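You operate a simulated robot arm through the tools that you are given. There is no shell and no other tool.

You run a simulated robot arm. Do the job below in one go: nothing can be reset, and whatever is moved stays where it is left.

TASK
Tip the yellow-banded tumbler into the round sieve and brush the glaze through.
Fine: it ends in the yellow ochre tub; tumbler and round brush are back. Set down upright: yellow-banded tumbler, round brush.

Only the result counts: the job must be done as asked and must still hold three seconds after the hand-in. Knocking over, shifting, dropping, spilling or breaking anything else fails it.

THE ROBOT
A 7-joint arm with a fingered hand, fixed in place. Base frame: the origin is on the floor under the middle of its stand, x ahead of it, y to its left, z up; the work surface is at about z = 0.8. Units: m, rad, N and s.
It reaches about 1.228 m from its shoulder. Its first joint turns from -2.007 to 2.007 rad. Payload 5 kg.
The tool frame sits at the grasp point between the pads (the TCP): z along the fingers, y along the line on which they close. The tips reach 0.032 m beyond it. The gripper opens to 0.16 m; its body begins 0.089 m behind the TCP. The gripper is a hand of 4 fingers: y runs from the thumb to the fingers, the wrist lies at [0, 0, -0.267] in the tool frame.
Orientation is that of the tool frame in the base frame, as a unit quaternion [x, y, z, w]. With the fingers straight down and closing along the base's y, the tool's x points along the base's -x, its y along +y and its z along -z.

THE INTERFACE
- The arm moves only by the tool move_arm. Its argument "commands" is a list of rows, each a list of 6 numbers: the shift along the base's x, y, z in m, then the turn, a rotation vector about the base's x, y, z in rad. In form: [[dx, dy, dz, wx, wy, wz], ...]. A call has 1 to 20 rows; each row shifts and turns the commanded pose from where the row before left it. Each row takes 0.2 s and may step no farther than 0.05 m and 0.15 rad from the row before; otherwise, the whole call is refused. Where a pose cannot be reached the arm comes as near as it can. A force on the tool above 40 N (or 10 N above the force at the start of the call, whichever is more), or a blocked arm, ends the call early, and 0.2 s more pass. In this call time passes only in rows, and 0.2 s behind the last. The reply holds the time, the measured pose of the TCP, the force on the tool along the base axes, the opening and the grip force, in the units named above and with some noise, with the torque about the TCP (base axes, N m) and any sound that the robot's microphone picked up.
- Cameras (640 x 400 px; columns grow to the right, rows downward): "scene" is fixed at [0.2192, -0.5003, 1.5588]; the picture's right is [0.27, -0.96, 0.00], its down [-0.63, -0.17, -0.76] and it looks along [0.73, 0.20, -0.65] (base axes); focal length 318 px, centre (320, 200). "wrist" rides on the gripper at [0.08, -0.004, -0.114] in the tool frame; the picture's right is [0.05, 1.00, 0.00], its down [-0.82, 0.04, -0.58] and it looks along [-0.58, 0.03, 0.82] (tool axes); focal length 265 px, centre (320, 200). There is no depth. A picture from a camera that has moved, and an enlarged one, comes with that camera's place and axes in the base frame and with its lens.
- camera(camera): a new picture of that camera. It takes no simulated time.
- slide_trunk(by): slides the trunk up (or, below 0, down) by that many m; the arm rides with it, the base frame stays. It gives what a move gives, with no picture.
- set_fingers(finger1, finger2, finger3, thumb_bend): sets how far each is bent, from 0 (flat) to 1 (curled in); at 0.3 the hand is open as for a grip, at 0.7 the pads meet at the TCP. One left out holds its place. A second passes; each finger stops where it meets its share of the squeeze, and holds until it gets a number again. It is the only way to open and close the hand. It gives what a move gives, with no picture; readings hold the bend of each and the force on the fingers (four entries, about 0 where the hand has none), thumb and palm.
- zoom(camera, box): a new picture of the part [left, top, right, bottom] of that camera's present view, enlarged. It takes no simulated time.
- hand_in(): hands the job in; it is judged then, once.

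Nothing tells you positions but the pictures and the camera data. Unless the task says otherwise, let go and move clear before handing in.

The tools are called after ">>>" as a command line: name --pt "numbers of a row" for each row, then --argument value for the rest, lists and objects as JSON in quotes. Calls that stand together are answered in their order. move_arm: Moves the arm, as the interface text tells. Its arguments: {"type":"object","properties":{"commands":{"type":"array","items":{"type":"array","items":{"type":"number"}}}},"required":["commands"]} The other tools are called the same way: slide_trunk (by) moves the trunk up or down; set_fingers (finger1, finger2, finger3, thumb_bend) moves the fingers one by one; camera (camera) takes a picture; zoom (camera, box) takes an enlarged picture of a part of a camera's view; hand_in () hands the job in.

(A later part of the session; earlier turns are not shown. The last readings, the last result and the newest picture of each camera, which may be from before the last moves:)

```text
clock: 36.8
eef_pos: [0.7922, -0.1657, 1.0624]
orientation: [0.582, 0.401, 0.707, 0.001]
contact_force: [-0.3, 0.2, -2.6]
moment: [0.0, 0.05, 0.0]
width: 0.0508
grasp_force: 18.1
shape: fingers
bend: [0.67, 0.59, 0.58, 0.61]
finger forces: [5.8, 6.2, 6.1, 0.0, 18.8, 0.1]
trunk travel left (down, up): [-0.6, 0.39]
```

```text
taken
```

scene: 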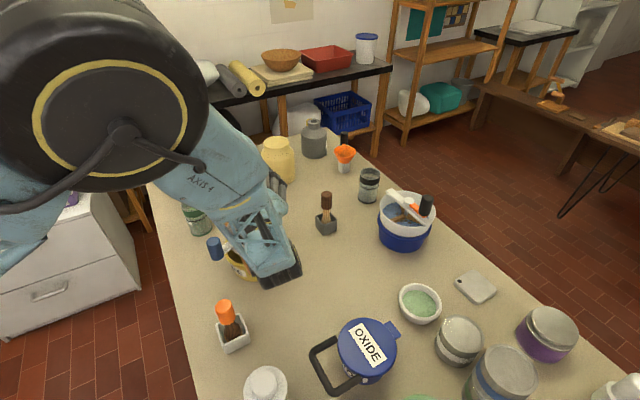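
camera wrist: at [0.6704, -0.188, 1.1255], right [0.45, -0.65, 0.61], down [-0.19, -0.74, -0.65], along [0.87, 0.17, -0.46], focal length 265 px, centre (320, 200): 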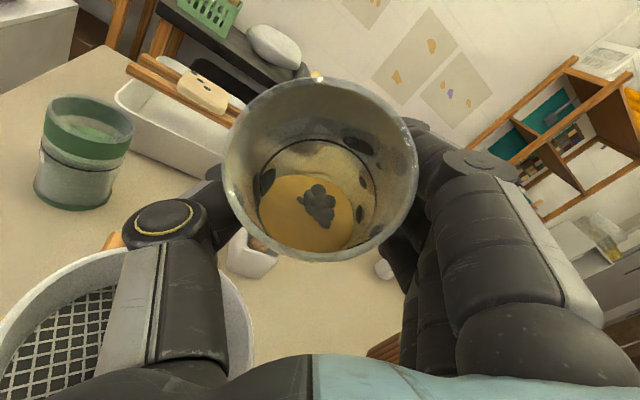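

The roll goes as planned, with the sieve under the mouth side and nothing spilled yet. I'll continue more slowly through the start of the pour.

>>> move_arm --pt "0 0 0 -0.0412 -0.0282 0" --pt "0 0 0 -0.0412 -0.0282 0" --pt "0 0 0 -0.0412 -0.0282 0" --pt "0 0 0 -0.0412 -0.0282 0" --pt "0 0 0 -0.0412 -0.0282 0" --pt "0 0 0 -0.0412 -0.0282 0" --pt "0 0 0 -0.0412 -0.0282 0" --pt "0 0 0 -0.0412 -0.0282 0"

>>> camera --camera "wrist"

>>> zoom --camera "scene" --box '[170, 170, 330, 290]'

```text
clock: 38.6
eef_pos: [0.7917, -0.1643, 1.0618]
orientation: [0.491, 0.508, 0.693, 0.141]
contact_force: [-0.3, -0.1, -1.8]
moment: [0.01, 0.05, 0.03]
width: 0.0505
grasp_force: 18.6
shape: fingers
bend: [0.67, 0.59, 0.58, 0.61]
finger forces: [5.7, 6.1, 5.9, 0.0, 19.1, 0.0]
trunk travel left (down, up): [-0.6, 0.39]
```

```text
taken
camera wrist: at [0.6587, -0.1707, 1.101], right [0.28, -0.41, 0.87], down [-0.07, -0.91, -0.4], along [0.96, 0.05, -0.28], focal length 265 px, centre (320, 200)
```

wrist: 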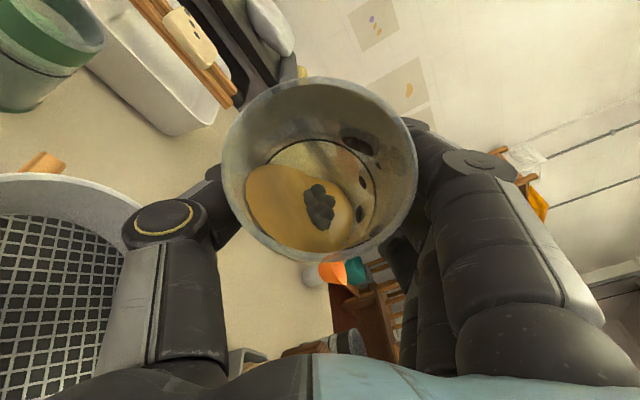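

```text
3.33 times, centred on (250, 230) of scene
camera zoom: at [0.2192, -0.5003, 1.5588], right [0.27, -0.96, 0.0], down [-0.63, -0.17, -0.76], along [0.73, 0.2, -0.65], focal length 1060 px, centre (553, 100)
```

zoom: 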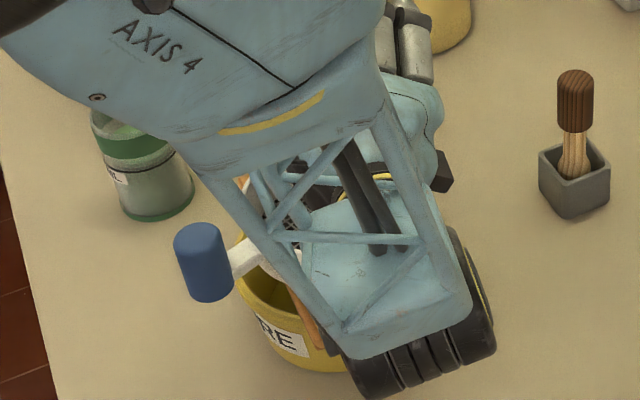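

The glaze has run to the lip on the pouring side and is about to go over. I'll shift the mouth slightly back, come a bit lower, and roll on through the main pour.

>>> move_arm --pt "0.004 -0.006 -0.008 -0.066 -0.0452 0" --pt "0.004 -0.006 -0.007 -0.066 -0.0452 0" --pt "0 0 0 -0.066 -0.0452 0" --pt "0 0 0 -0.066 -0.0452 0" --pt "0 0 0 -0.066 -0.0452 0" --pt "0 0 0 -0.066 -0.0452 0"

>>> camera --camera "wrist"

>>> zoom --camera "scene" --box '[170, 170, 330, 290]'

```text
clock: 40.0
eef_pos: [0.8003, -0.1776, 1.0471]
orientation: [0.356, 0.611, 0.64, 0.302]
contact_force: [0.8, 0.5, -1.7]
moment: [-0.01, 0.04, 0.01]
width: 0.0507
grasp_force: 18.7
shape: fingers
bend: [0.67, 0.59, 0.58, 0.61]
finger forces: [5.8, 6.2, 6.0, 0.0, 19.0, 0.0]
trunk travel left (down, up): [-0.6, 0.39]
```

```text
taken
camera wrist: at [0.6609, -0.1742, 1.0493], right [0.02, -0.03, 1.0], down [-0.01, -1.0, -0.03], along [1.0, -0.01, -0.02], focal length 265 px, centre (320, 200)
```

wrist: 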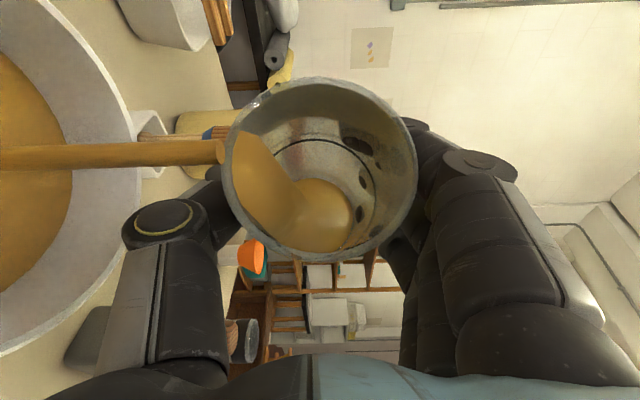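

```text
3.33 times, centred on (250, 230) of scene
camera zoom: at [0.2192, -0.5003, 1.5588], right [0.27, -0.96, 0.0], down [-0.63, -0.17, -0.76], along [0.73, 0.2, -0.65], focal length 1060 px, centre (553, 100)
```

zoom: 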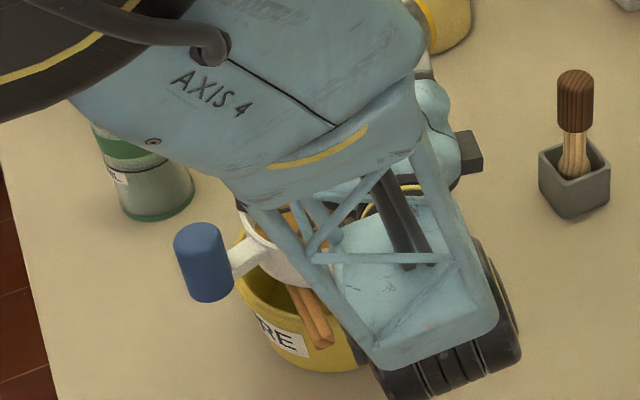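

I can see the stream of glaze falling into the sieve and pooling on the mesh, well centred. I'll keep rolling, with small shifts to keep the stream central.

>>> move_arm --pt "-0.002 0.001 0 -0.0578 -0.0395 0" --pt "-0.002 0.001 0 -0.0578 -0.0395 0" --pt "-0.002 0.001 0 -0.0578 -0.0395 0" --pt "-0.002 0.001 0 -0.0578 -0.0395 0" --pt "-0.002 0.001 0 -0.0578 -0.0395 0" --pt "-0.002 0.001 0 -0.0578 -0.0395 0" --pt "-0.002 0.001 0 -0.0578 -0.0395 0" --pt "-0.002 0.001 0 -0.0578 -0.0395 0"

>>> camera --camera "wrist"

```text
clock: 41.8
eef_pos: [0.7852, -0.1681, 1.0473]
orientation: [0.172, 0.685, 0.533, 0.466]
contact_force: [-0.7, -0.4, -1.1]
moment: [-0.02, 0.04, -0.01]
width: 0.05
grasp_force: 17.2
shape: fingers
bend: [0.67, 0.59, 0.58, 0.61]
finger forces: [5.5, 5.9, 5.5, 0.0, 17.9, 0.0]
trunk travel left (down, up): [-0.6, 0.39]
```

```text
taken
camera wrist: at [0.6513, -0.1741, 1.0066], right [-0.28, 0.41, 0.87], down [-0.07, -0.91, 0.41], along [0.96, 0.05, 0.29], focal length 265 px, centre (320, 200)
```

wrist: 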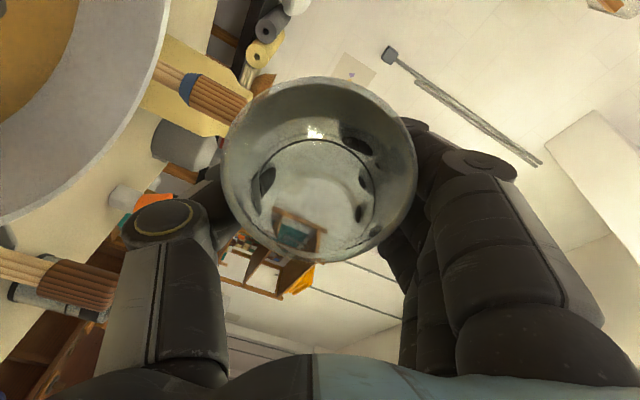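

The tumbler is now empty: the weight fell to about 1.1 N and the inside looks clean. I'll pause briefly for drips, then roll back upright while rising.

>>> move_arm --pt "0 0 0 0 0 0" --pt "0 0 0 -0.05 -0.035 0" --pt "0 0 0 0 0 0" --pt "0 0 0 0 0 0" --pt "0 0 0 0.05 0.035 0" --pt "0 0 0.003 0.1202 0.0823 0" --pt "0 0 0.003 0.1202 0.0823 0" --pt "0 0 0.003 0.1202 0.0823 0" --pt "0 0 0.003 0.1202 0.0823 0" --pt "0 0 0.003 0.1202 0.0823 0" --pt "0 0 0.003 0.1202 0.0823 0" --pt "0 0 0.003 0.1202 0.0823 0" --pt "0 0 0.003 0.1202 0.0823 0" --pt "0 0 0.003 0.1202 0.0823 0" --pt "0 0 0.003 0.1202 0.0823 0" --pt "0 0 0.003 0.1202 0.0823 0" --pt "0 0 0.003 0.1202 0.0823 0" --pt "0 0 0.003 0.1202 0.0823 0" --pt "0 0 0.003 0.1202 0.0823 0"

>>> camera --camera "wrist"

>>> camera --camera "scene"

```text
clock: 45.8
eef_pos: [0.7899, -0.1692, 1.0903]
orientation: [0.676, 0.209, 0.676, -0.209]
contact_force: [-0.1, 0.4, -1.5]
moment: [-0.02, 0.0, 0.0]
width: 0.0496
grasp_force: 16.8
shape: fingers
bend: [0.67, 0.59, 0.58, 0.61]
finger forces: [5.3, 5.5, 6.0, 0.1, 16.8, 0.0]
out of reach, approached as far as the arm can: row 2
trunk travel left (down, up): [-0.6, 0.39]
```

```text
taken
camera wrist: at [0.6927, -0.2288, 1.1702], right [0.56, -0.82, 0.05], down [-0.45, -0.36, -0.82], along [0.69, 0.44, -0.58], focal length 265 px, centre (320, 200)
```

wrist: 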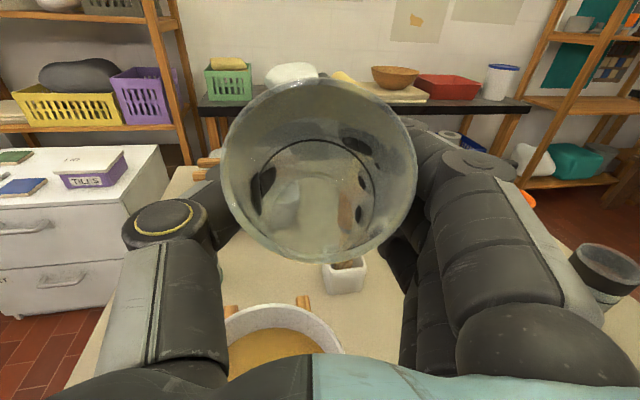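

```text
taken
```

scene: 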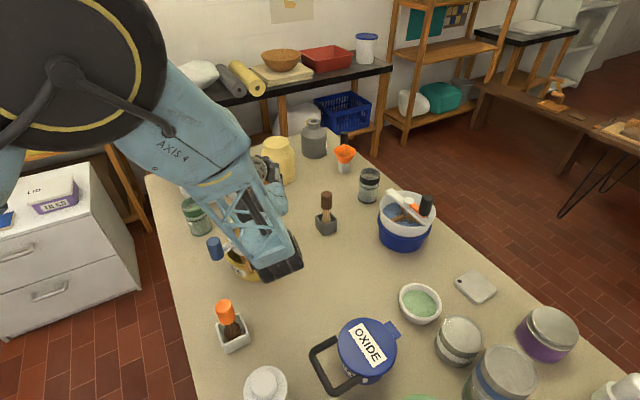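

The tumbler is upright-ish again and empty, and the sieve now holds yellow glaze. I'll pitch the hand back, swing round and carry the tumbler back above its original spot.

>>> move_arm --pt "0 0 0.002 -0.0659 0.0963 0" --pt "0 0 0.002 -0.0659 0.0963 0" --pt "0 0 0.002 -0.0659 0.0963 0" --pt "0 0 0.002 -0.0659 0.0963 0" --pt "0 0 0.002 -0.0659 0.0963 0" --pt "0 0 0.002 -0.0659 0.0963 0" --pt "-0.0149 -0.0235 0 0 0 -0.075" --pt "-0.0149 -0.0235 0 0 0 -0.075" --pt "-0.0149 -0.0235 0 0 0 -0.075" --pt "-0.0149 -0.0235 0 0 0 -0.075" --pt "-0.0149 -0.0235 0 0 0 -0.075" --pt "-0.0149 -0.0235 0 0 0 -0.075" --pt "-0.0149 -0.0235 0 0 0 -0.075" --pt "-0.0149 -0.0235 0 0 0 -0.075"

>>> camera --camera "wrist"

>>> camera --camera "scene"

```text
clock: 48.8
eef_pos: [0.67, -0.357, 1.103]
orientation: [0.907, -0.001, 0.421, 0.001]
contact_force: [-0.5, 0.6, -1.9]
moment: [0.01, -0.02, 0.0]
width: 0.0497
grasp_force: 16.4
shape: fingers
bend: [0.67, 0.59, 0.58, 0.61]
finger forces: [5.2, 5.6, 5.7, 0.1, 16.5, 0.1]
trunk travel left (down, up): [-0.6, 0.39]
```

```text
taken
camera wrist: at [0.6343, -0.3518, 1.2371], right [0.03, -1.0, 0.04], down [-0.97, -0.04, -0.25], along [0.25, -0.03, -0.97], focal length 265 px, centre (320, 200)
```

wrist: 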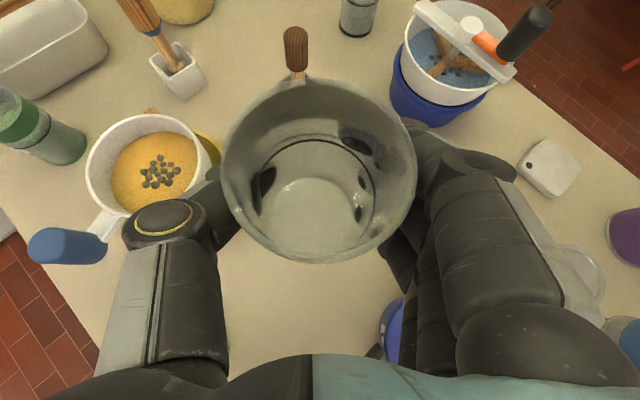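

```text
taken
```

scene: 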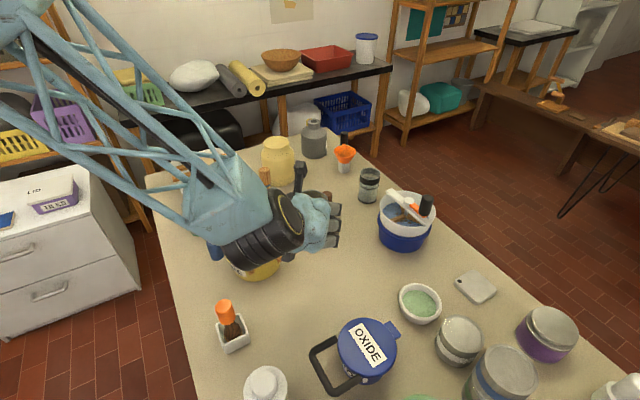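

The sieve holds all the glaze with the grey lumps on top, and no spill shows on the table. I'll lower the tumbler to its original place.

>>> move_arm --pt "0.0003 0 -0.045 0 0 0" --pt "0.0003 0 -0.045 0 0 0" --pt "0.0003 0 -0.045 0 0 0" --pt "0.0003 0 -0.04 0 0 0" --pt "0 0 -0.03 0 0 0" --pt "0 0 -0.02 0 0 0"

>>> move_arm --pt "0 0 -0.003 0 0 0" --pt "0 0 -0.003 0 0 0" --pt "0 0 -0.002 0 0 0"

>>> camera --camera "wrist"

>>> zoom --camera "scene" --box '[200, 220, 400, 345]'

```text
clock: 50.2
eef_pos: [0.6728, -0.3559, 0.8777]
orientation: [0.907, 0.001, 0.422, 0.0]
contact_force: [-0.5, -0.2, -1.2]
moment: [0.0, 0.0, 0.0]
width: 0.0496
grasp_force: 16.5
shape: fingers
bend: [0.67, 0.59, 0.58, 0.61]
finger forces: [5.3, 5.5, 5.6, 0.0, 16.4, 0.1]
trunk travel left (down, up): [-0.6, 0.39]
```

```text
clock: 51.0
eef_pos: [0.6712, -0.3555, 0.8696]
orientation: [0.907, 0.0, 0.422, 0.0]
contact_force: [0.3, -0.1, -0.4]
moment: [0.0, 0.0, 0.01]
width: 0.0496
grasp_force: 16.7
shape: fingers
bend: [0.67, 0.59, 0.58, 0.61]
finger forces: [5.4, 5.5, 5.5, 0.0, 16.4, 0.1]
trunk travel left (down, up): [-0.6, 0.39]
```

```text
taken
camera wrist: at [0.6358, -0.3516, 1.0034], right [0.03, -1.0, 0.04], down [-0.97, -0.04, -0.25], along [0.25, -0.03, -0.97], focal length 265 px, centre (320, 200)
```

wrist: 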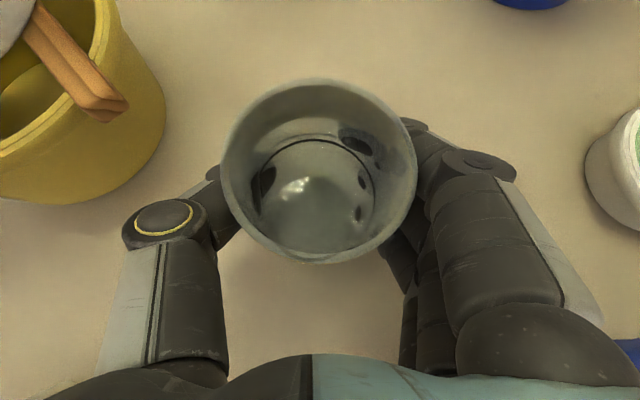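

```text
3.20 times, centred on (300, 282) of scene
camera zoom: at [0.2192, -0.5003, 1.5588], right [0.27, -0.96, 0.0], down [-0.63, -0.17, -0.76], along [0.73, 0.2, -0.65], focal length 1018 px, centre (384, -64)
```

zoom: 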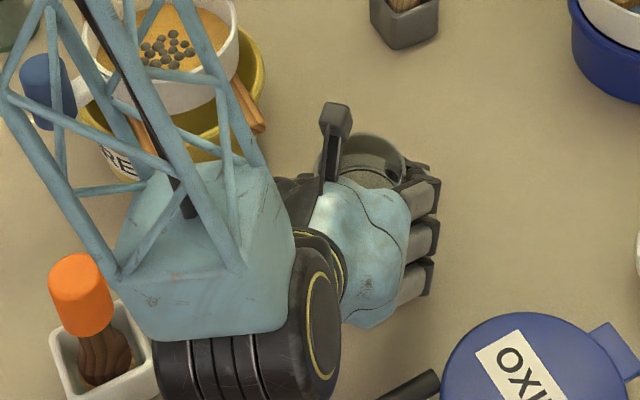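

Weight on the hand has nearly vanished, so the base is at the table. I'll ease down a hair more and feel for contact.

>>> move_arm --pt "0 0 -0.001 0 0 0" --pt "0 0 -0.001 0 0 0"

```text
clock: 51.6
eef_pos: [0.6715, -0.3578, 0.8682]
orientation: [0.906, 0.0, 0.423, 0.001]
contact_force: [-0.2, 0.7, 2.6]
moment: [-0.06, 0.03, -0.03]
width: 0.0492
grasp_force: 17.2
shape: fingers
bend: [0.67, 0.59, 0.58, 0.61]
finger forces: [5.7, 5.6, 6.3, 0.0, 17.4, 0.1]
trunk travel left (down, up): [-0.6, 0.39]
```

The base presses on the table with 2.6 N, so the tumbler is set down. I'll open the hand evenly.

>>> set_fingers --finger1 0.55 --finger2 0.53 --finger3 0.53 --thumb_bend 0.53

>>> set_fingers --finger1 0.45 --finger2 0.45 --finger3 0.45 --thumb_bend 0.45

>>> camera --camera "wrist"

```text
clock: 52.6
eef_pos: [0.6707, -0.3577, 0.8687]
orientation: [0.907, 0.0, 0.422, 0.001]
contact_force: [1.0, -0.6, 0.6]
moment: [-0.01, 0.02, 0.0]
width: 0.0749
grasp_force: 0.0
shape: fingers
bend: [0.55, 0.53, 0.53, 0.53]
finger forces: [0.0, 0.0, 0.0, 0.0, 0.0, 0.0]
trunk travel left (down, up): [-0.6, 0.39]
```

```text
clock: 53.6
eef_pos: [0.6714, -0.3575, 0.8677]
orientation: [0.907, 0.0, 0.421, 0.0]
contact_force: [0.1, 0.2, 0.1]
moment: [0.02, 0.01, 0.0]
width: 0.1104
grasp_force: 0.1
shape: fingers
bend: [0.45, 0.45, 0.45, 0.45]
finger forces: [0.1, 0.0, 0.0, 0.0, 0.1, 0.1]
trunk travel left (down, up): [-0.6, 0.39]
```

```text
taken
camera wrist: at [0.6357, -0.3517, 1.0015], right [0.03, -1.0, 0.04], down [-0.97, -0.04, -0.25], along [0.25, -0.03, -0.97], focal length 265 px, centre (320, 200)
```

wrist: 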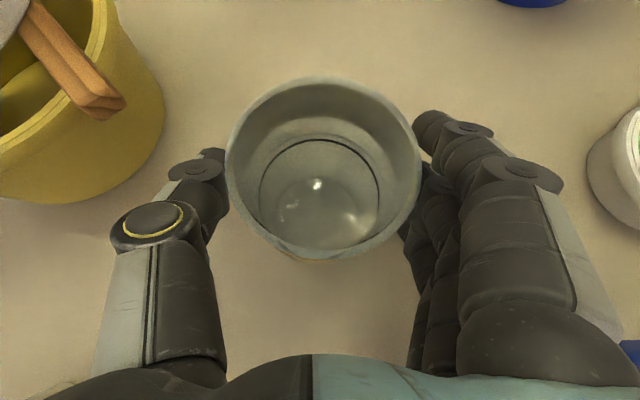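

The tumbler stands upright and free on its spot. I'll back out along the approach line, rise clear, then turn the hand to point straight down for the brush.

>>> move_arm --pt "-0.027 0 0.0225 0 0 0" --pt "-0.027 0 0.0225 0 0 0" --pt "-0.027 0 0.0225 0 0 0" --pt "-0.026 0 0.0225 0 0 0" --pt "0 0 0.045 0 0 0" --pt "0 0 0.045 0 0 0" --pt "0 0 0.045 0 0 0" --pt "0 0 0.045 0 0 0" --pt "0 0 0.045 0 0 0" --pt "0 0 0.03 0 0 0"

>>> camera --camera "wrist"

>>> camera --camera "scene"

```text
clock: 55.8
eef_pos: [0.5619, -0.3564, 1.2122]
orientation: [0.907, 0.0, 0.422, 0.002]
contact_force: [0.0, 0.7, 0.8]
moment: [-0.01, 0.05, 0.01]
width: 0.1108
grasp_force: 0.1
shape: fingers
bend: [0.45, 0.45, 0.45, 0.45]
finger forces: [0.0, 0.0, 0.0, 0.0, 0.1, 0.0]
trunk travel left (down, up): [-0.6, 0.39]
```

```text
taken
camera wrist: at [0.527, -0.3514, 1.3465], right [0.03, -1.0, 0.04], down [-0.97, -0.04, -0.25], along [0.25, -0.03, -0.97], focal length 265 px, centre (320, 200)
```

wrist: 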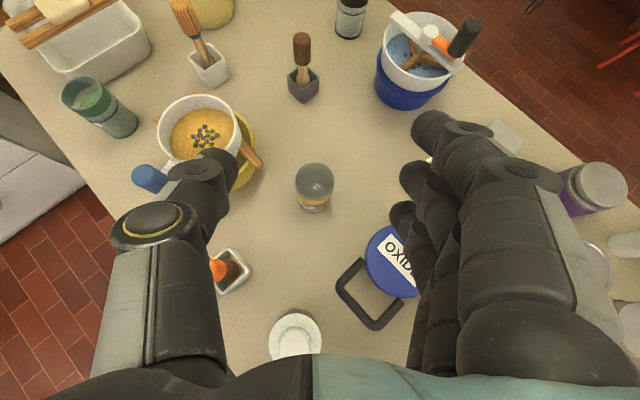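

```text
taken
```

scene: 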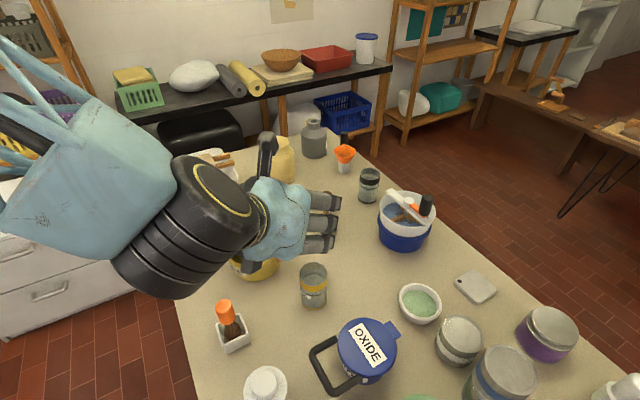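

The tumbler is back on its spot, and the sieve full of glaze is visible. I'll enlarge the sieve to see its fill and position, then turn the hand down and over to the orange brush.

>>> zoom --camera "wrist" --box '[130, 80, 270, 200]'

>>> move_arm --pt "-0.005 0.02 0 0 0.145 0" --pt "-0.005 0.02 0 0 0.145 0" --pt "-0.005 0.02 0 0 0.145 0" --pt "-0.005 0.02 0 0 0.145 0" --pt "-0.005 0.02 0 0 0.145 0" --pt "-0.005 0.02 0 0 0.146 0" --pt "-0.004 0.02 0 0 0 -0.142" --pt "-0.003 0.016 0 0 0 -0.142" --pt "-0.003 0 0 0 0 -0.142" --pt "-0.003 0 0 0 0 -0.142"

>>> camera --camera "wrist"

>>> camera --camera "scene"

```text
3.33 times, centred on (200, 140) of wrist
camera zoom: at [0.527, -0.3514, 1.3465], right [0.03, -1.0, 0.04], down [-0.97, -0.04, -0.25], along [0.25, -0.03, -0.97], focal length 885 px, centre (720, 400)
```

zoom: 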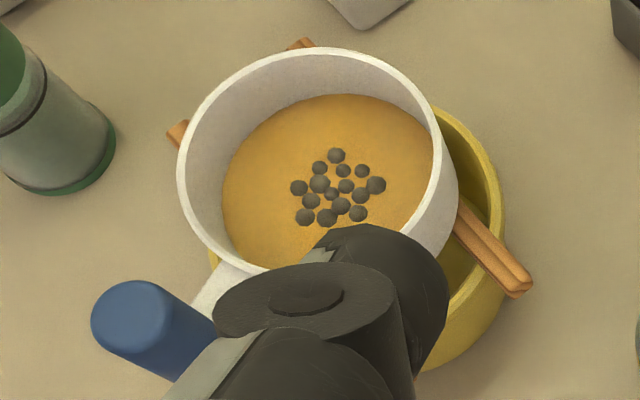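

```text
clock: 58.0
eef_pos: [0.5211, -0.2002, 1.2136]
orientation: [0.96, -0.281, 0.0, 0.0]
contact_force: [0.6, 0.9, 0.5]
moment: [0.01, -0.01, -0.01]
width: 0.1104
grasp_force: 0.1
shape: fingers
bend: [0.45, 0.45, 0.45, 0.45]
finger forces: [0.1, 0.1, 0.0, 0.0, 0.0, 0.1]
trunk travel left (down, up): [-0.6, 0.39]
```

```text
taken
camera wrist: at [0.5905, -0.2393, 1.326], right [-0.49, -0.87, 0.0], down [-0.71, 0.4, 0.58], along [-0.5, 0.29, -0.82], focal length 265 px, centre (320, 200)
```

wrist: 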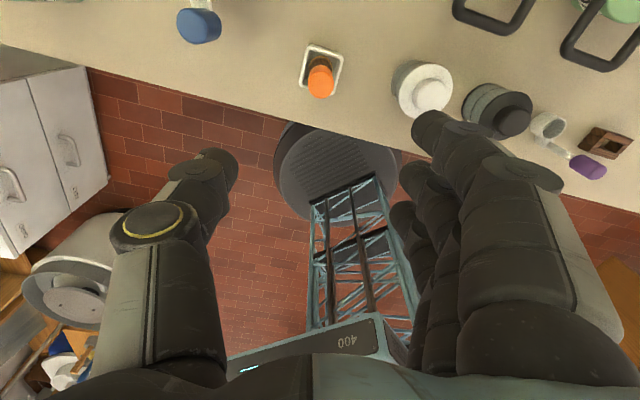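

```text
taken
```

scene: 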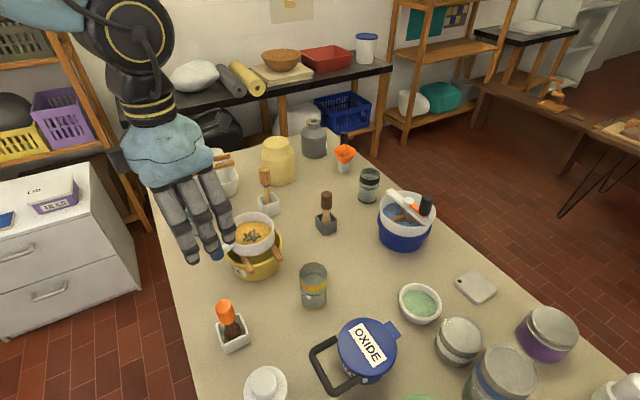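

The hand hangs above the brush. I'll enlarge the brush to align precisely.

>>> zoom --camera "wrist" --box '[285, 35, 365, 105]'

>>> zoom --camera "scene" --box '[200, 285, 270, 365]'

```text
5.71 times, centred on (325, 70) of wrist
camera zoom: at [0.5905, -0.2393, 1.326], right [-0.49, -0.87, 0.0], down [-0.71, 0.4, 0.58], along [-0.5, 0.29, -0.82], focal length 1517 px, centre (291, 943)
```

zoom: 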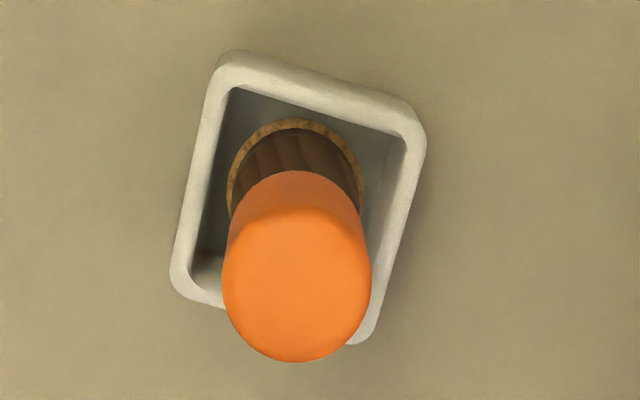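

```text
5.00 times, centred on (235, 325) of scene
camera zoom: at [0.2192, -0.5003, 1.5588], right [0.27, -0.96, 0.0], down [-0.63, -0.17, -0.76], along [0.73, 0.2, -0.65], focal length 1591 px, centre (745, -425)
```

zoom: 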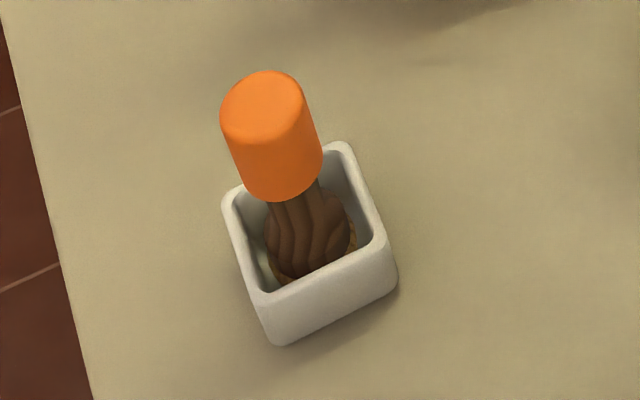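

The handle top is centred at (0.520, -0.198), z about 0.94, and the handle is about 6.5 cm long. I'll descend around it.

>>> move_arm --pt "-0.001 0.002 -0.043 0 0 0" --pt "0 0 -0.043 0 0 0" --pt "0 0 -0.043 0 0 0" --pt "0 0 -0.043 0 0 0" --pt "0 0 -0.04 0 0 0"

>>> camera --camera "wrist"

>>> camera --camera "scene"

```text
clock: 59.2
eef_pos: [0.5207, -0.1989, 1.0013]
orientation: [0.96, -0.28, 0.0, 0.0]
contact_force: [0.5, 0.7, 0.4]
moment: [-0.01, 0.02, 0.0]
width: 0.1105
grasp_force: 0.1
shape: fingers
bend: [0.45, 0.45, 0.45, 0.45]
finger forces: [0.0, 0.0, 0.1, 0.0, 0.1, 0.0]
trunk travel left (down, up): [-0.6, 0.39]
```

```text
taken
camera wrist: at [0.5903, -0.2372, 1.1138], right [-0.49, -0.87, 0.0], down [-0.71, 0.4, 0.58], along [-0.5, 0.28, -0.82], focal length 265 px, centre (320, 200)
```

wrist: 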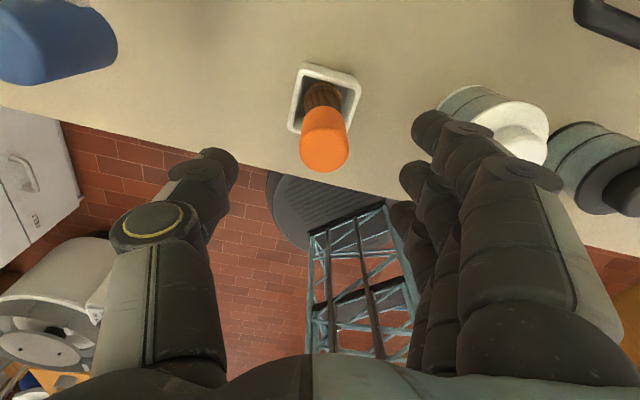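

```text
taken
```

scene: 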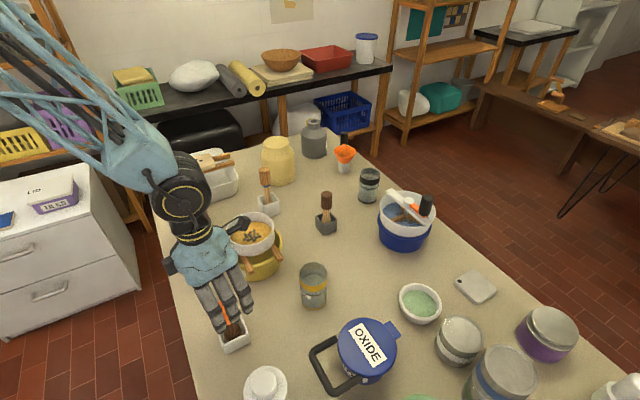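

The handle is centred between thumb and fingers, and the white-lidded jar is clear of the fingers by several centimetres. I'll continue down to grip height.

>>> move_arm --pt "-0.0007 -0.001 -0.03 0 0 0" --pt "-0.0007 -0.001 -0.03 0 0 0" --pt "0 0 -0.02 0 0 0" --pt "0 0 -0.01 0 0 0"

>>> camera --camera "wrist"

>>> zoom --camera "scene" --box '[150, 230, 310, 370]'

```text
clock: 60.2
eef_pos: [0.519, -0.2005, 0.9094]
orientation: [0.96, -0.28, -0.001, -0.001]
contact_force: [1.0, -0.4, -0.2]
moment: [0.02, -0.02, 0.0]
width: 0.1105
grasp_force: 0.0
shape: fingers
bend: [0.45, 0.45, 0.45, 0.45]
finger forces: [0.1, 0.0, 0.0, 0.1, 0.1, 0.0]
trunk travel left (down, up): [-0.6, 0.39]
```

```text
taken
camera wrist: at [0.5886, -0.2397, 1.0235], right [-0.49, -0.87, 0.0], down [-0.71, 0.4, 0.58], along [-0.5, 0.28, -0.82], focal length 265 px, centre (320, 200)
```

wrist: 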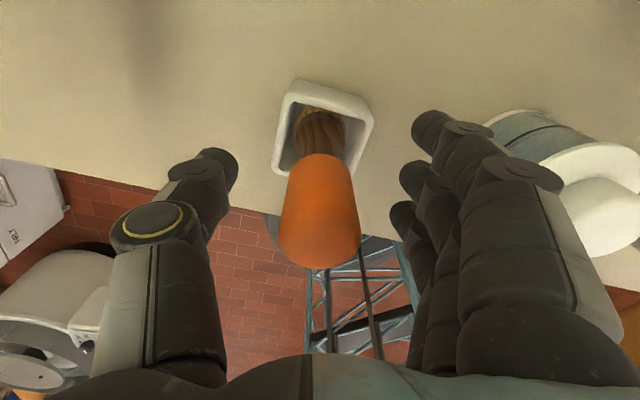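

```text
2.86 times, centred on (230, 300) of scene
camera zoom: at [0.2192, -0.5003, 1.5588], right [0.27, -0.96, 0.0], down [-0.63, -0.17, -0.76], along [0.73, 0.2, -0.65], focal length 909 px, centre (577, -86)
```

zoom: 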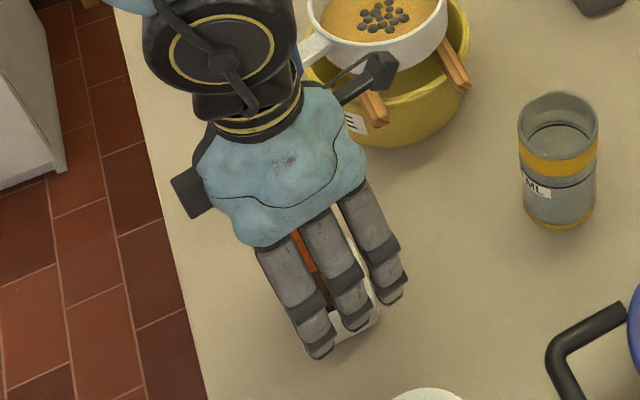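

The handle sits centrally between thumb and fingers, just above the holder. I'll close on it gently.

>>> set_fingers --finger1 0.6 --finger2 0.62 --finger3 0.6 --thumb_bend 0.62

>>> camera --camera "wrist"

```text
clock: 61.2
eef_pos: [0.5188, -0.2014, 0.9114]
orientation: [0.96, -0.28, 0.0, -0.001]
contact_force: [-0.2, -0.2, 0.3]
moment: [0.02, -0.03, 0.0]
width: 0.0509
grasp_force: 0.0
shape: fingers
bend: [0.6, 0.62, 0.6, 0.62]
finger forces: [0.0, 0.0, 0.1, 0.1, 0.0, 0.0]
trunk travel left (down, up): [-0.6, 0.39]
```

```text
taken
camera wrist: at [0.5885, -0.2396, 1.0238], right [-0.49, -0.87, 0.0], down [-0.71, 0.4, 0.58], along [-0.5, 0.28, -0.82], focal length 265 px, centre (320, 200)
```

wrist: 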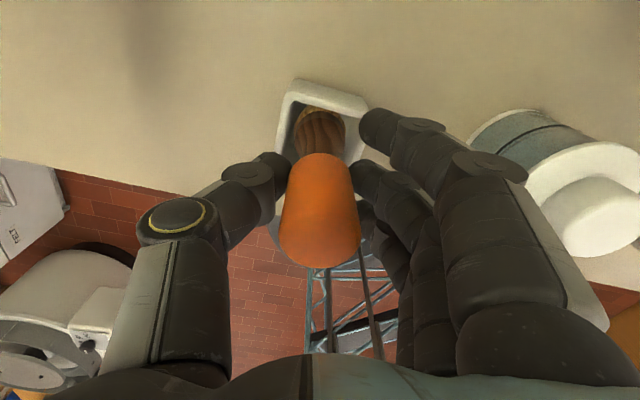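

Thumb and fingers are almost touching the handle, and the outer fingers flank it. I'll tighten.

>>> set_fingers --finger1 0.66 --finger2 0.72 --finger3 0.66 --thumb_bend 0.72

>>> camera --camera "wrist"

```text
clock: 62.2
eef_pos: [0.5185, -0.2012, 0.9107]
orientation: [0.96, -0.28, 0.001, 0.0]
contact_force: [0.0, 0.5, -0.4]
moment: [0.02, -0.06, 0.0]
width: 0.0322
grasp_force: 8.1
shape: fingers
bend: [0.66, 0.63, 0.66, 0.69]
finger forces: [0.1, 7.1, 0.0, 0.0, 7.9, 0.0]
trunk travel left (down, up): [-0.6, 0.39]
```

```text
taken
camera wrist: at [0.5885, -0.2396, 1.0238], right [-0.49, -0.87, 0.0], down [-0.71, 0.4, 0.58], along [-0.5, 0.28, -0.82], focal length 265 px, centre (320, 200)
```

wrist: 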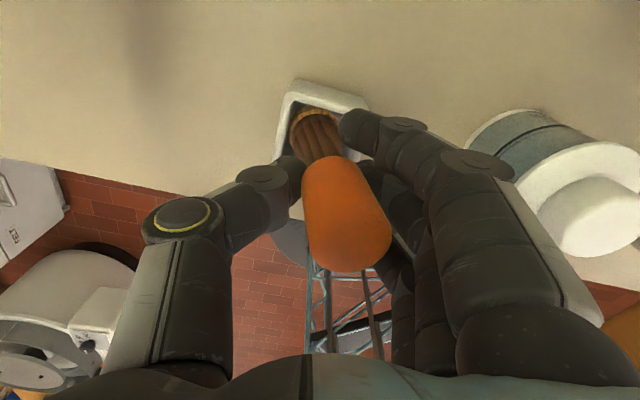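

The thumb pushed the handle a few millimetres, so the brush leans in the grip. I'd rather hold it straight, so I'll reopen and close finger and thumb to matched positions.

>>> set_fingers --finger1 0.58 --finger2 0.58 --finger3 0.58 --thumb_bend 0.58

>>> camera --camera "wrist"

```text
clock: 63.2
eef_pos: [0.5192, -0.202, 0.9105]
orientation: [0.96, -0.28, 0.001, 0.0]
contact_force: [-0.3, 0.0, 0.0]
moment: [-0.01, -0.02, 0.01]
width: 0.0634
grasp_force: 0.0
shape: fingers
bend: [0.57, 0.57, 0.57, 0.57]
finger forces: [0.0, 0.0, 0.0, 0.1, 0.1, 0.0]
trunk travel left (down, up): [-0.6, 0.39]
```

```text
taken
camera wrist: at [0.5884, -0.2396, 1.0238], right [-0.49, -0.87, 0.0], down [-0.71, 0.4, 0.58], along [-0.5, 0.28, -0.82], focal length 265 px, centre (320, 200)
```

wrist: 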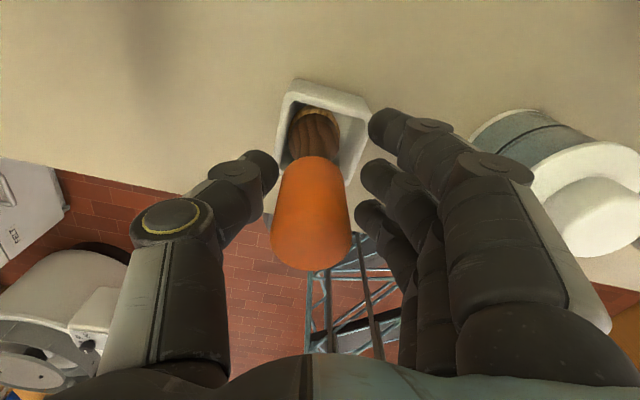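

The brush rocked back upright and the holder hasn't moved. The handle sits 3 mm toward the thumb, so I'll shift by that and close both sides to matched positions.

>>> move_arm --pt "0.0016 0.0025 0 0 0 0"

>>> set_fingers --finger1 0.6 --finger2 0.66 --finger3 0.6 --thumb_bend 0.655

>>> camera --camera "wrist"

```text
clock: 63.6
eef_pos: [0.5204, -0.1967, 0.9102]
orientation: [0.96, -0.28, 0.0, 0.0]
contact_force: [1.9, 1.1, 0.3]
moment: [0.02, 0.01, 0.0]
width: 0.0637
grasp_force: 0.0
shape: fingers
bend: [0.57, 0.57, 0.57, 0.57]
finger forces: [0.0, 0.0, 0.0, 0.1, 0.0, 0.0]
trunk travel left (down, up): [-0.6, 0.39]
```

```text
clock: 64.6
eef_pos: [0.5204, -0.1983, 0.9104]
orientation: [0.96, -0.28, 0.0, 0.0]
contact_force: [0.7, -0.7, 0.1]
moment: [0.02, 0.0, -0.02]
width: 0.048
grasp_force: 2.6
shape: fingers
bend: [0.6, 0.64, 0.6, 0.64]
finger forces: [0.0, 2.4, 0.0, 0.1, 2.5, 0.0]
trunk travel left (down, up): [-0.6, 0.39]
```

```text
taken
camera wrist: at [0.5902, -0.2371, 1.024], right [-0.49, -0.87, 0.0], down [-0.71, 0.4, 0.58], along [-0.5, 0.28, -0.82], focal length 265 px, centre (320, 200)
```

wrist: 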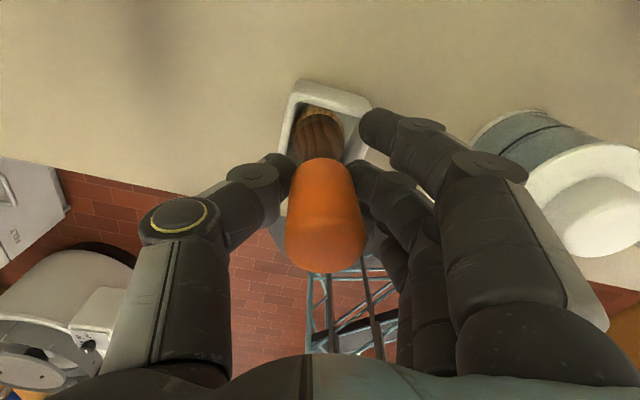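

Both sides now press equally with the handle straight. I'll firm up the grip evenly and let the outer fingers flank the handle.

>>> set_fingers --finger1 0.66 --finger2 0.69 --finger3 0.66 --thumb_bend 0.665

>>> camera --camera "wrist"

```text
clock: 65.6
eef_pos: [0.5202, -0.1983, 0.9102]
orientation: [0.96, -0.28, 0.0, 0.0]
contact_force: [-0.2, -0.2, -0.1]
moment: [-0.01, 0.02, -0.02]
width: 0.0377
grasp_force: 4.1
shape: fingers
bend: [0.66, 0.65, 0.66, 0.65]
finger forces: [0.0, 4.8, 0.0, 0.0, 4.6, 0.0]
trunk travel left (down, up): [-0.6, 0.39]
```

```text
taken
camera wrist: at [0.5902, -0.2371, 1.024], right [-0.49, -0.87, 0.0], down [-0.71, 0.4, 0.58], along [-0.5, 0.28, -0.82], focal length 265 px, centre (320, 200)
```

wrist: 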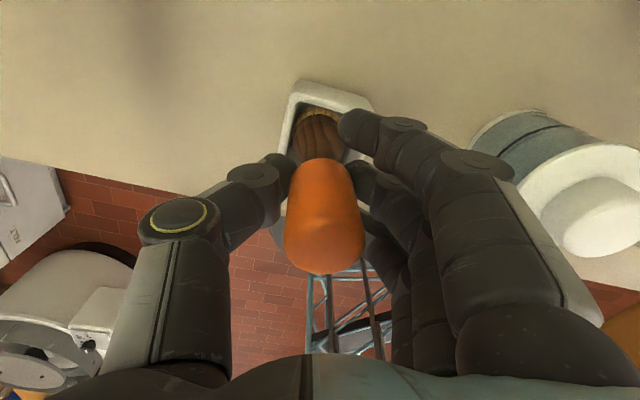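

The grip is balanced at about 4.7 N per side with the brush straight. I'll add a little more force equally.

>>> set_fingers --finger1 0.67 --finger2 0.72 --finger3 0.67 --thumb_bend 0.675

>>> move_arm --pt "0 0 0.005 0 0 0" --pt "0 0 0.01 0 0 0" --pt "0 0 0.015 0 0 0"

>>> camera --camera "wrist"

>>> zoom --camera "scene" --box '[150, 230, 310, 370]'

```text
clock: 66.6
eef_pos: [0.5206, -0.1994, 0.9111]
orientation: [0.96, -0.28, 0.0, 0.0]
contact_force: [-0.9, 0.7, 0.9]
moment: [0.02, 0.02, 0.0]
width: 0.0356
grasp_force: 6.2
shape: fingers
bend: [0.67, 0.65, 0.67, 0.65]
finger forces: [0.1, 6.5, 0.1, 0.0, 6.0, 0.0]
trunk travel left (down, up): [-0.6, 0.39]
```

```text
clock: 67.4
eef_pos: [0.521, -0.1975, 0.9414]
orientation: [0.96, -0.28, 0.001, 0.0]
contact_force: [0.5, 0.3, -2.0]
moment: [0.02, -0.01, 0.01]
width: 0.0358
grasp_force: 6.3
shape: fingers
bend: [0.67, 0.65, 0.67, 0.65]
finger forces: [0.0, 6.4, 0.0, 0.0, 5.9, 0.1]
trunk travel left (down, up): [-0.6, 0.39]
```

```text
taken
camera wrist: at [0.5905, -0.2367, 1.0536], right [-0.49, -0.87, 0.0], down [-0.71, 0.4, 0.58], along [-0.5, 0.28, -0.82], focal length 265 px, centre (320, 200)
```

wrist: 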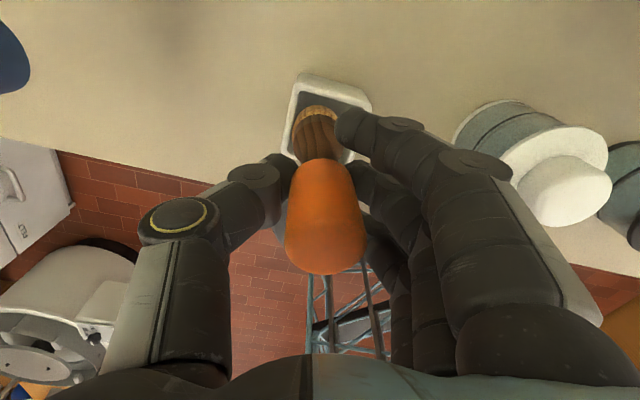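

```text
2.86 times, centred on (230, 300) of scene
camera zoom: at [0.2192, -0.5003, 1.5588], right [0.27, -0.96, 0.0], down [-0.63, -0.17, -0.76], along [0.73, 0.2, -0.65], focal length 909 px, centre (577, -86)
```

zoom: 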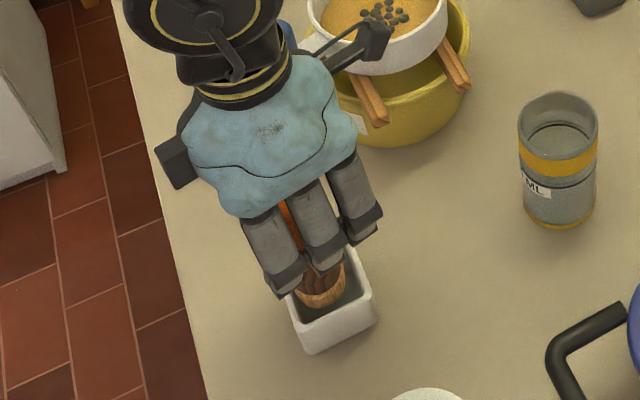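

The brush came out of its holder cleanly and the holder stayed put; its bristle head is plainly round. I'll lift it higher and check how straight it hangs.

>>> move_arm --pt "0 0 0.045 0 0 0" --pt "0 0 0.045 0 0 0" --pt "0 0 0.045 0 0 0" --pt "0 0 0.045 0 0 0"

>>> camera --camera "wrist"

>>> camera --camera "scene"

>>> zoom --camera "scene" --box '[130, 170, 290, 350]'

```text
clock: 68.4
eef_pos: [0.5211, -0.1976, 1.1203]
orientation: [0.96, -0.28, 0.0, 0.001]
contact_force: [0.2, -0.7, -0.5]
moment: [0.0, -0.06, 0.01]
width: 0.0358
grasp_force: 6.6
shape: fingers
bend: [0.67, 0.65, 0.67, 0.65]
finger forces: [0.0, 6.4, 0.1, 0.0, 5.9, 0.0]
trunk travel left (down, up): [-0.6, 0.39]
```

```text
taken
camera wrist: at [0.59, -0.2368, 1.2344], right [-0.49, -0.87, 0.0], down [-0.71, 0.4, 0.58], along [-0.5, 0.28, -0.82], focal length 265 px, centre (320, 200)
```

wrist: 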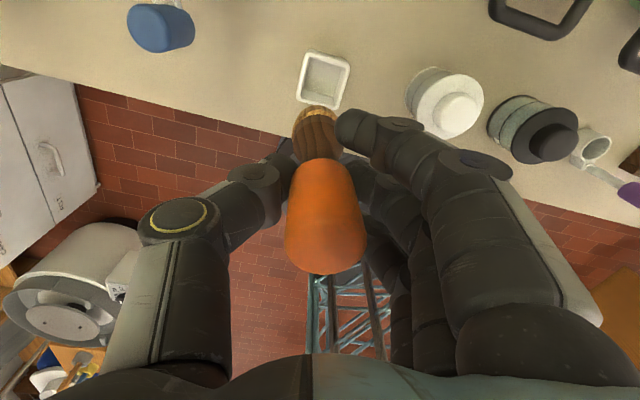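

```text
taken
```

scene: 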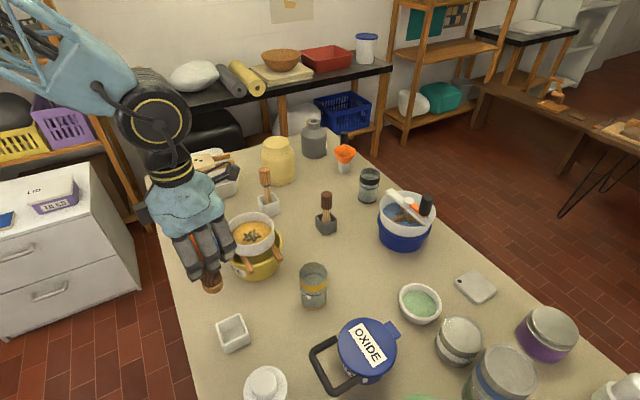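

```text
2.22 times, centred on (210, 260) of scene
camera zoom: at [0.2192, -0.5003, 1.5588], right [0.27, -0.96, 0.0], down [-0.63, -0.17, -0.76], along [0.73, 0.2, -0.65], focal length 707 px, centre (564, 67)
```

zoom: 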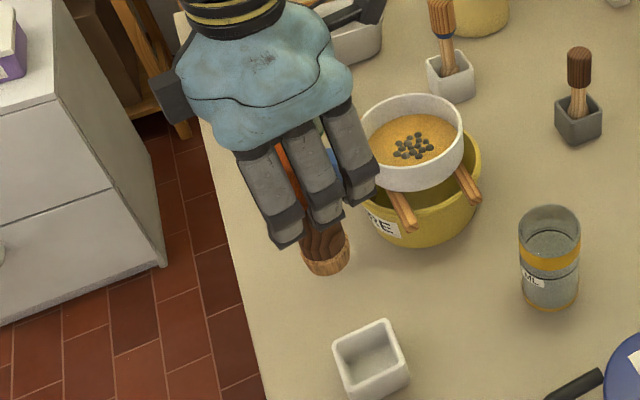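

The brush hangs straight, and the holder is unmoved and empty. I'll carry it over the sieve at a safe height.

>>> move_arm --pt "0.0448 0.0085 0 0 0 0" --pt "0.0448 0.0085 0 0 0 0" --pt "0.0448 0.0085 0 0 0 0" --pt "0.0448 0.0085 0 0 0 0" --pt "0.0448 0.0085 0 0 0 0"

>>> camera --camera "wrist"

>>> zoom --camera "scene" --box '[150, 130, 350, 290]'

```text
clock: 69.6
eef_pos: [0.7459, -0.1556, 1.1204]
orientation: [0.96, -0.28, 0.0, 0.0]
contact_force: [0.1, 1.0, -1.4]
moment: [-0.04, 0.02, -0.02]
width: 0.0359
grasp_force: 6.0
shape: fingers
bend: [0.67, 0.65, 0.67, 0.65]
finger forces: [0.0, 6.4, 0.0, 0.0, 5.8, 0.0]
trunk travel left (down, up): [-0.6, 0.39]
```

```text
taken
camera wrist: at [0.8161, -0.1946, 1.2326], right [-0.49, -0.87, 0.0], down [-0.71, 0.4, 0.58], along [-0.5, 0.28, -0.82], focal length 265 px, centre (320, 200)
```

wrist: 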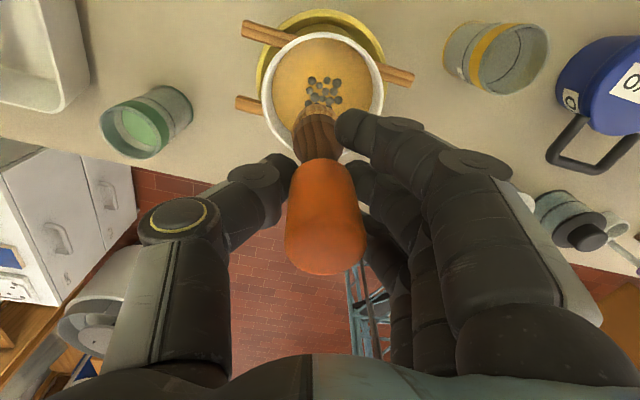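

```text
2.50 times, centred on (250, 210) of scene
camera zoom: at [0.2192, -0.5003, 1.5588], right [0.27, -0.96, 0.0], down [-0.63, -0.17, -0.76], along [0.73, 0.2, -0.65], focal length 795 px, centre (495, 175)
```

zoom: 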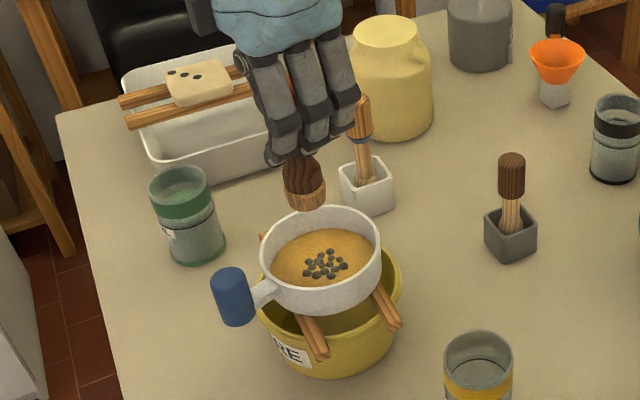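

The sieve centre lies at about (0.749, -0.158), nearly under the brush. I'll centre and lower the brush slowly toward the mesh, feeling for contact.

>>> move_arm --pt "0.003 -0.002 -0.03 0 0 0" --pt "0 0 -0.03 0 0 0" --pt "0 0 -0.02 0 0 0"

>>> camera --camera "wrist"

>>> zoom --camera "scene" --box '[170, 150, 330, 278]'

```text
clock: 70.4
eef_pos: [0.7478, -0.1579, 1.0414]
orientation: [0.96, -0.28, -0.001, 0.001]
contact_force: [0.1, -0.7, -1.1]
moment: [0.02, -0.01, 0.02]
width: 0.0356
grasp_force: 6.1
shape: fingers
bend: [0.67, 0.65, 0.67, 0.65]
finger forces: [0.0, 6.4, 0.1, 0.0, 5.7, 0.0]
trunk travel left (down, up): [-0.6, 0.39]
```

```text
taken
camera wrist: at [0.8175, -0.1963, 1.1541], right [-0.49, -0.87, 0.0], down [-0.71, 0.4, 0.58], along [-0.5, 0.28, -0.82], focal length 265 px, centre (320, 200)
```

wrist: 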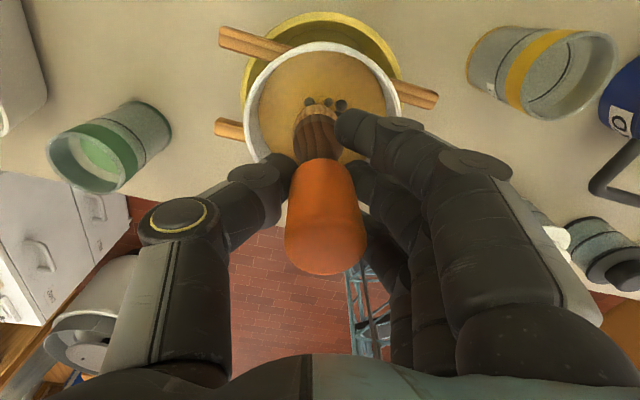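

```text
3.12 times, centred on (250, 214) of scene
camera zoom: at [0.2192, -0.5003, 1.5588], right [0.27, -0.96, 0.0], down [-0.63, -0.17, -0.76], along [0.73, 0.2, -0.65], focal length 994 px, centre (539, 156)
```

zoom: 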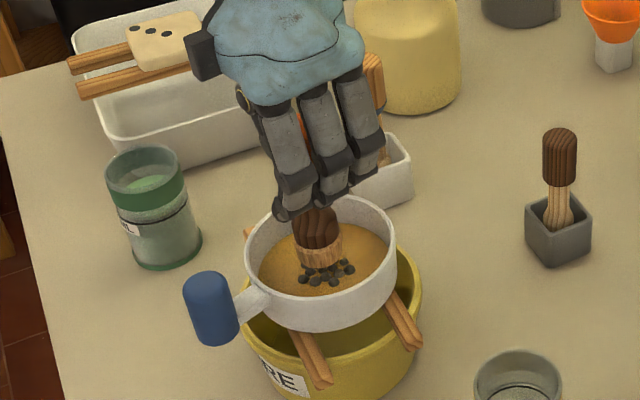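

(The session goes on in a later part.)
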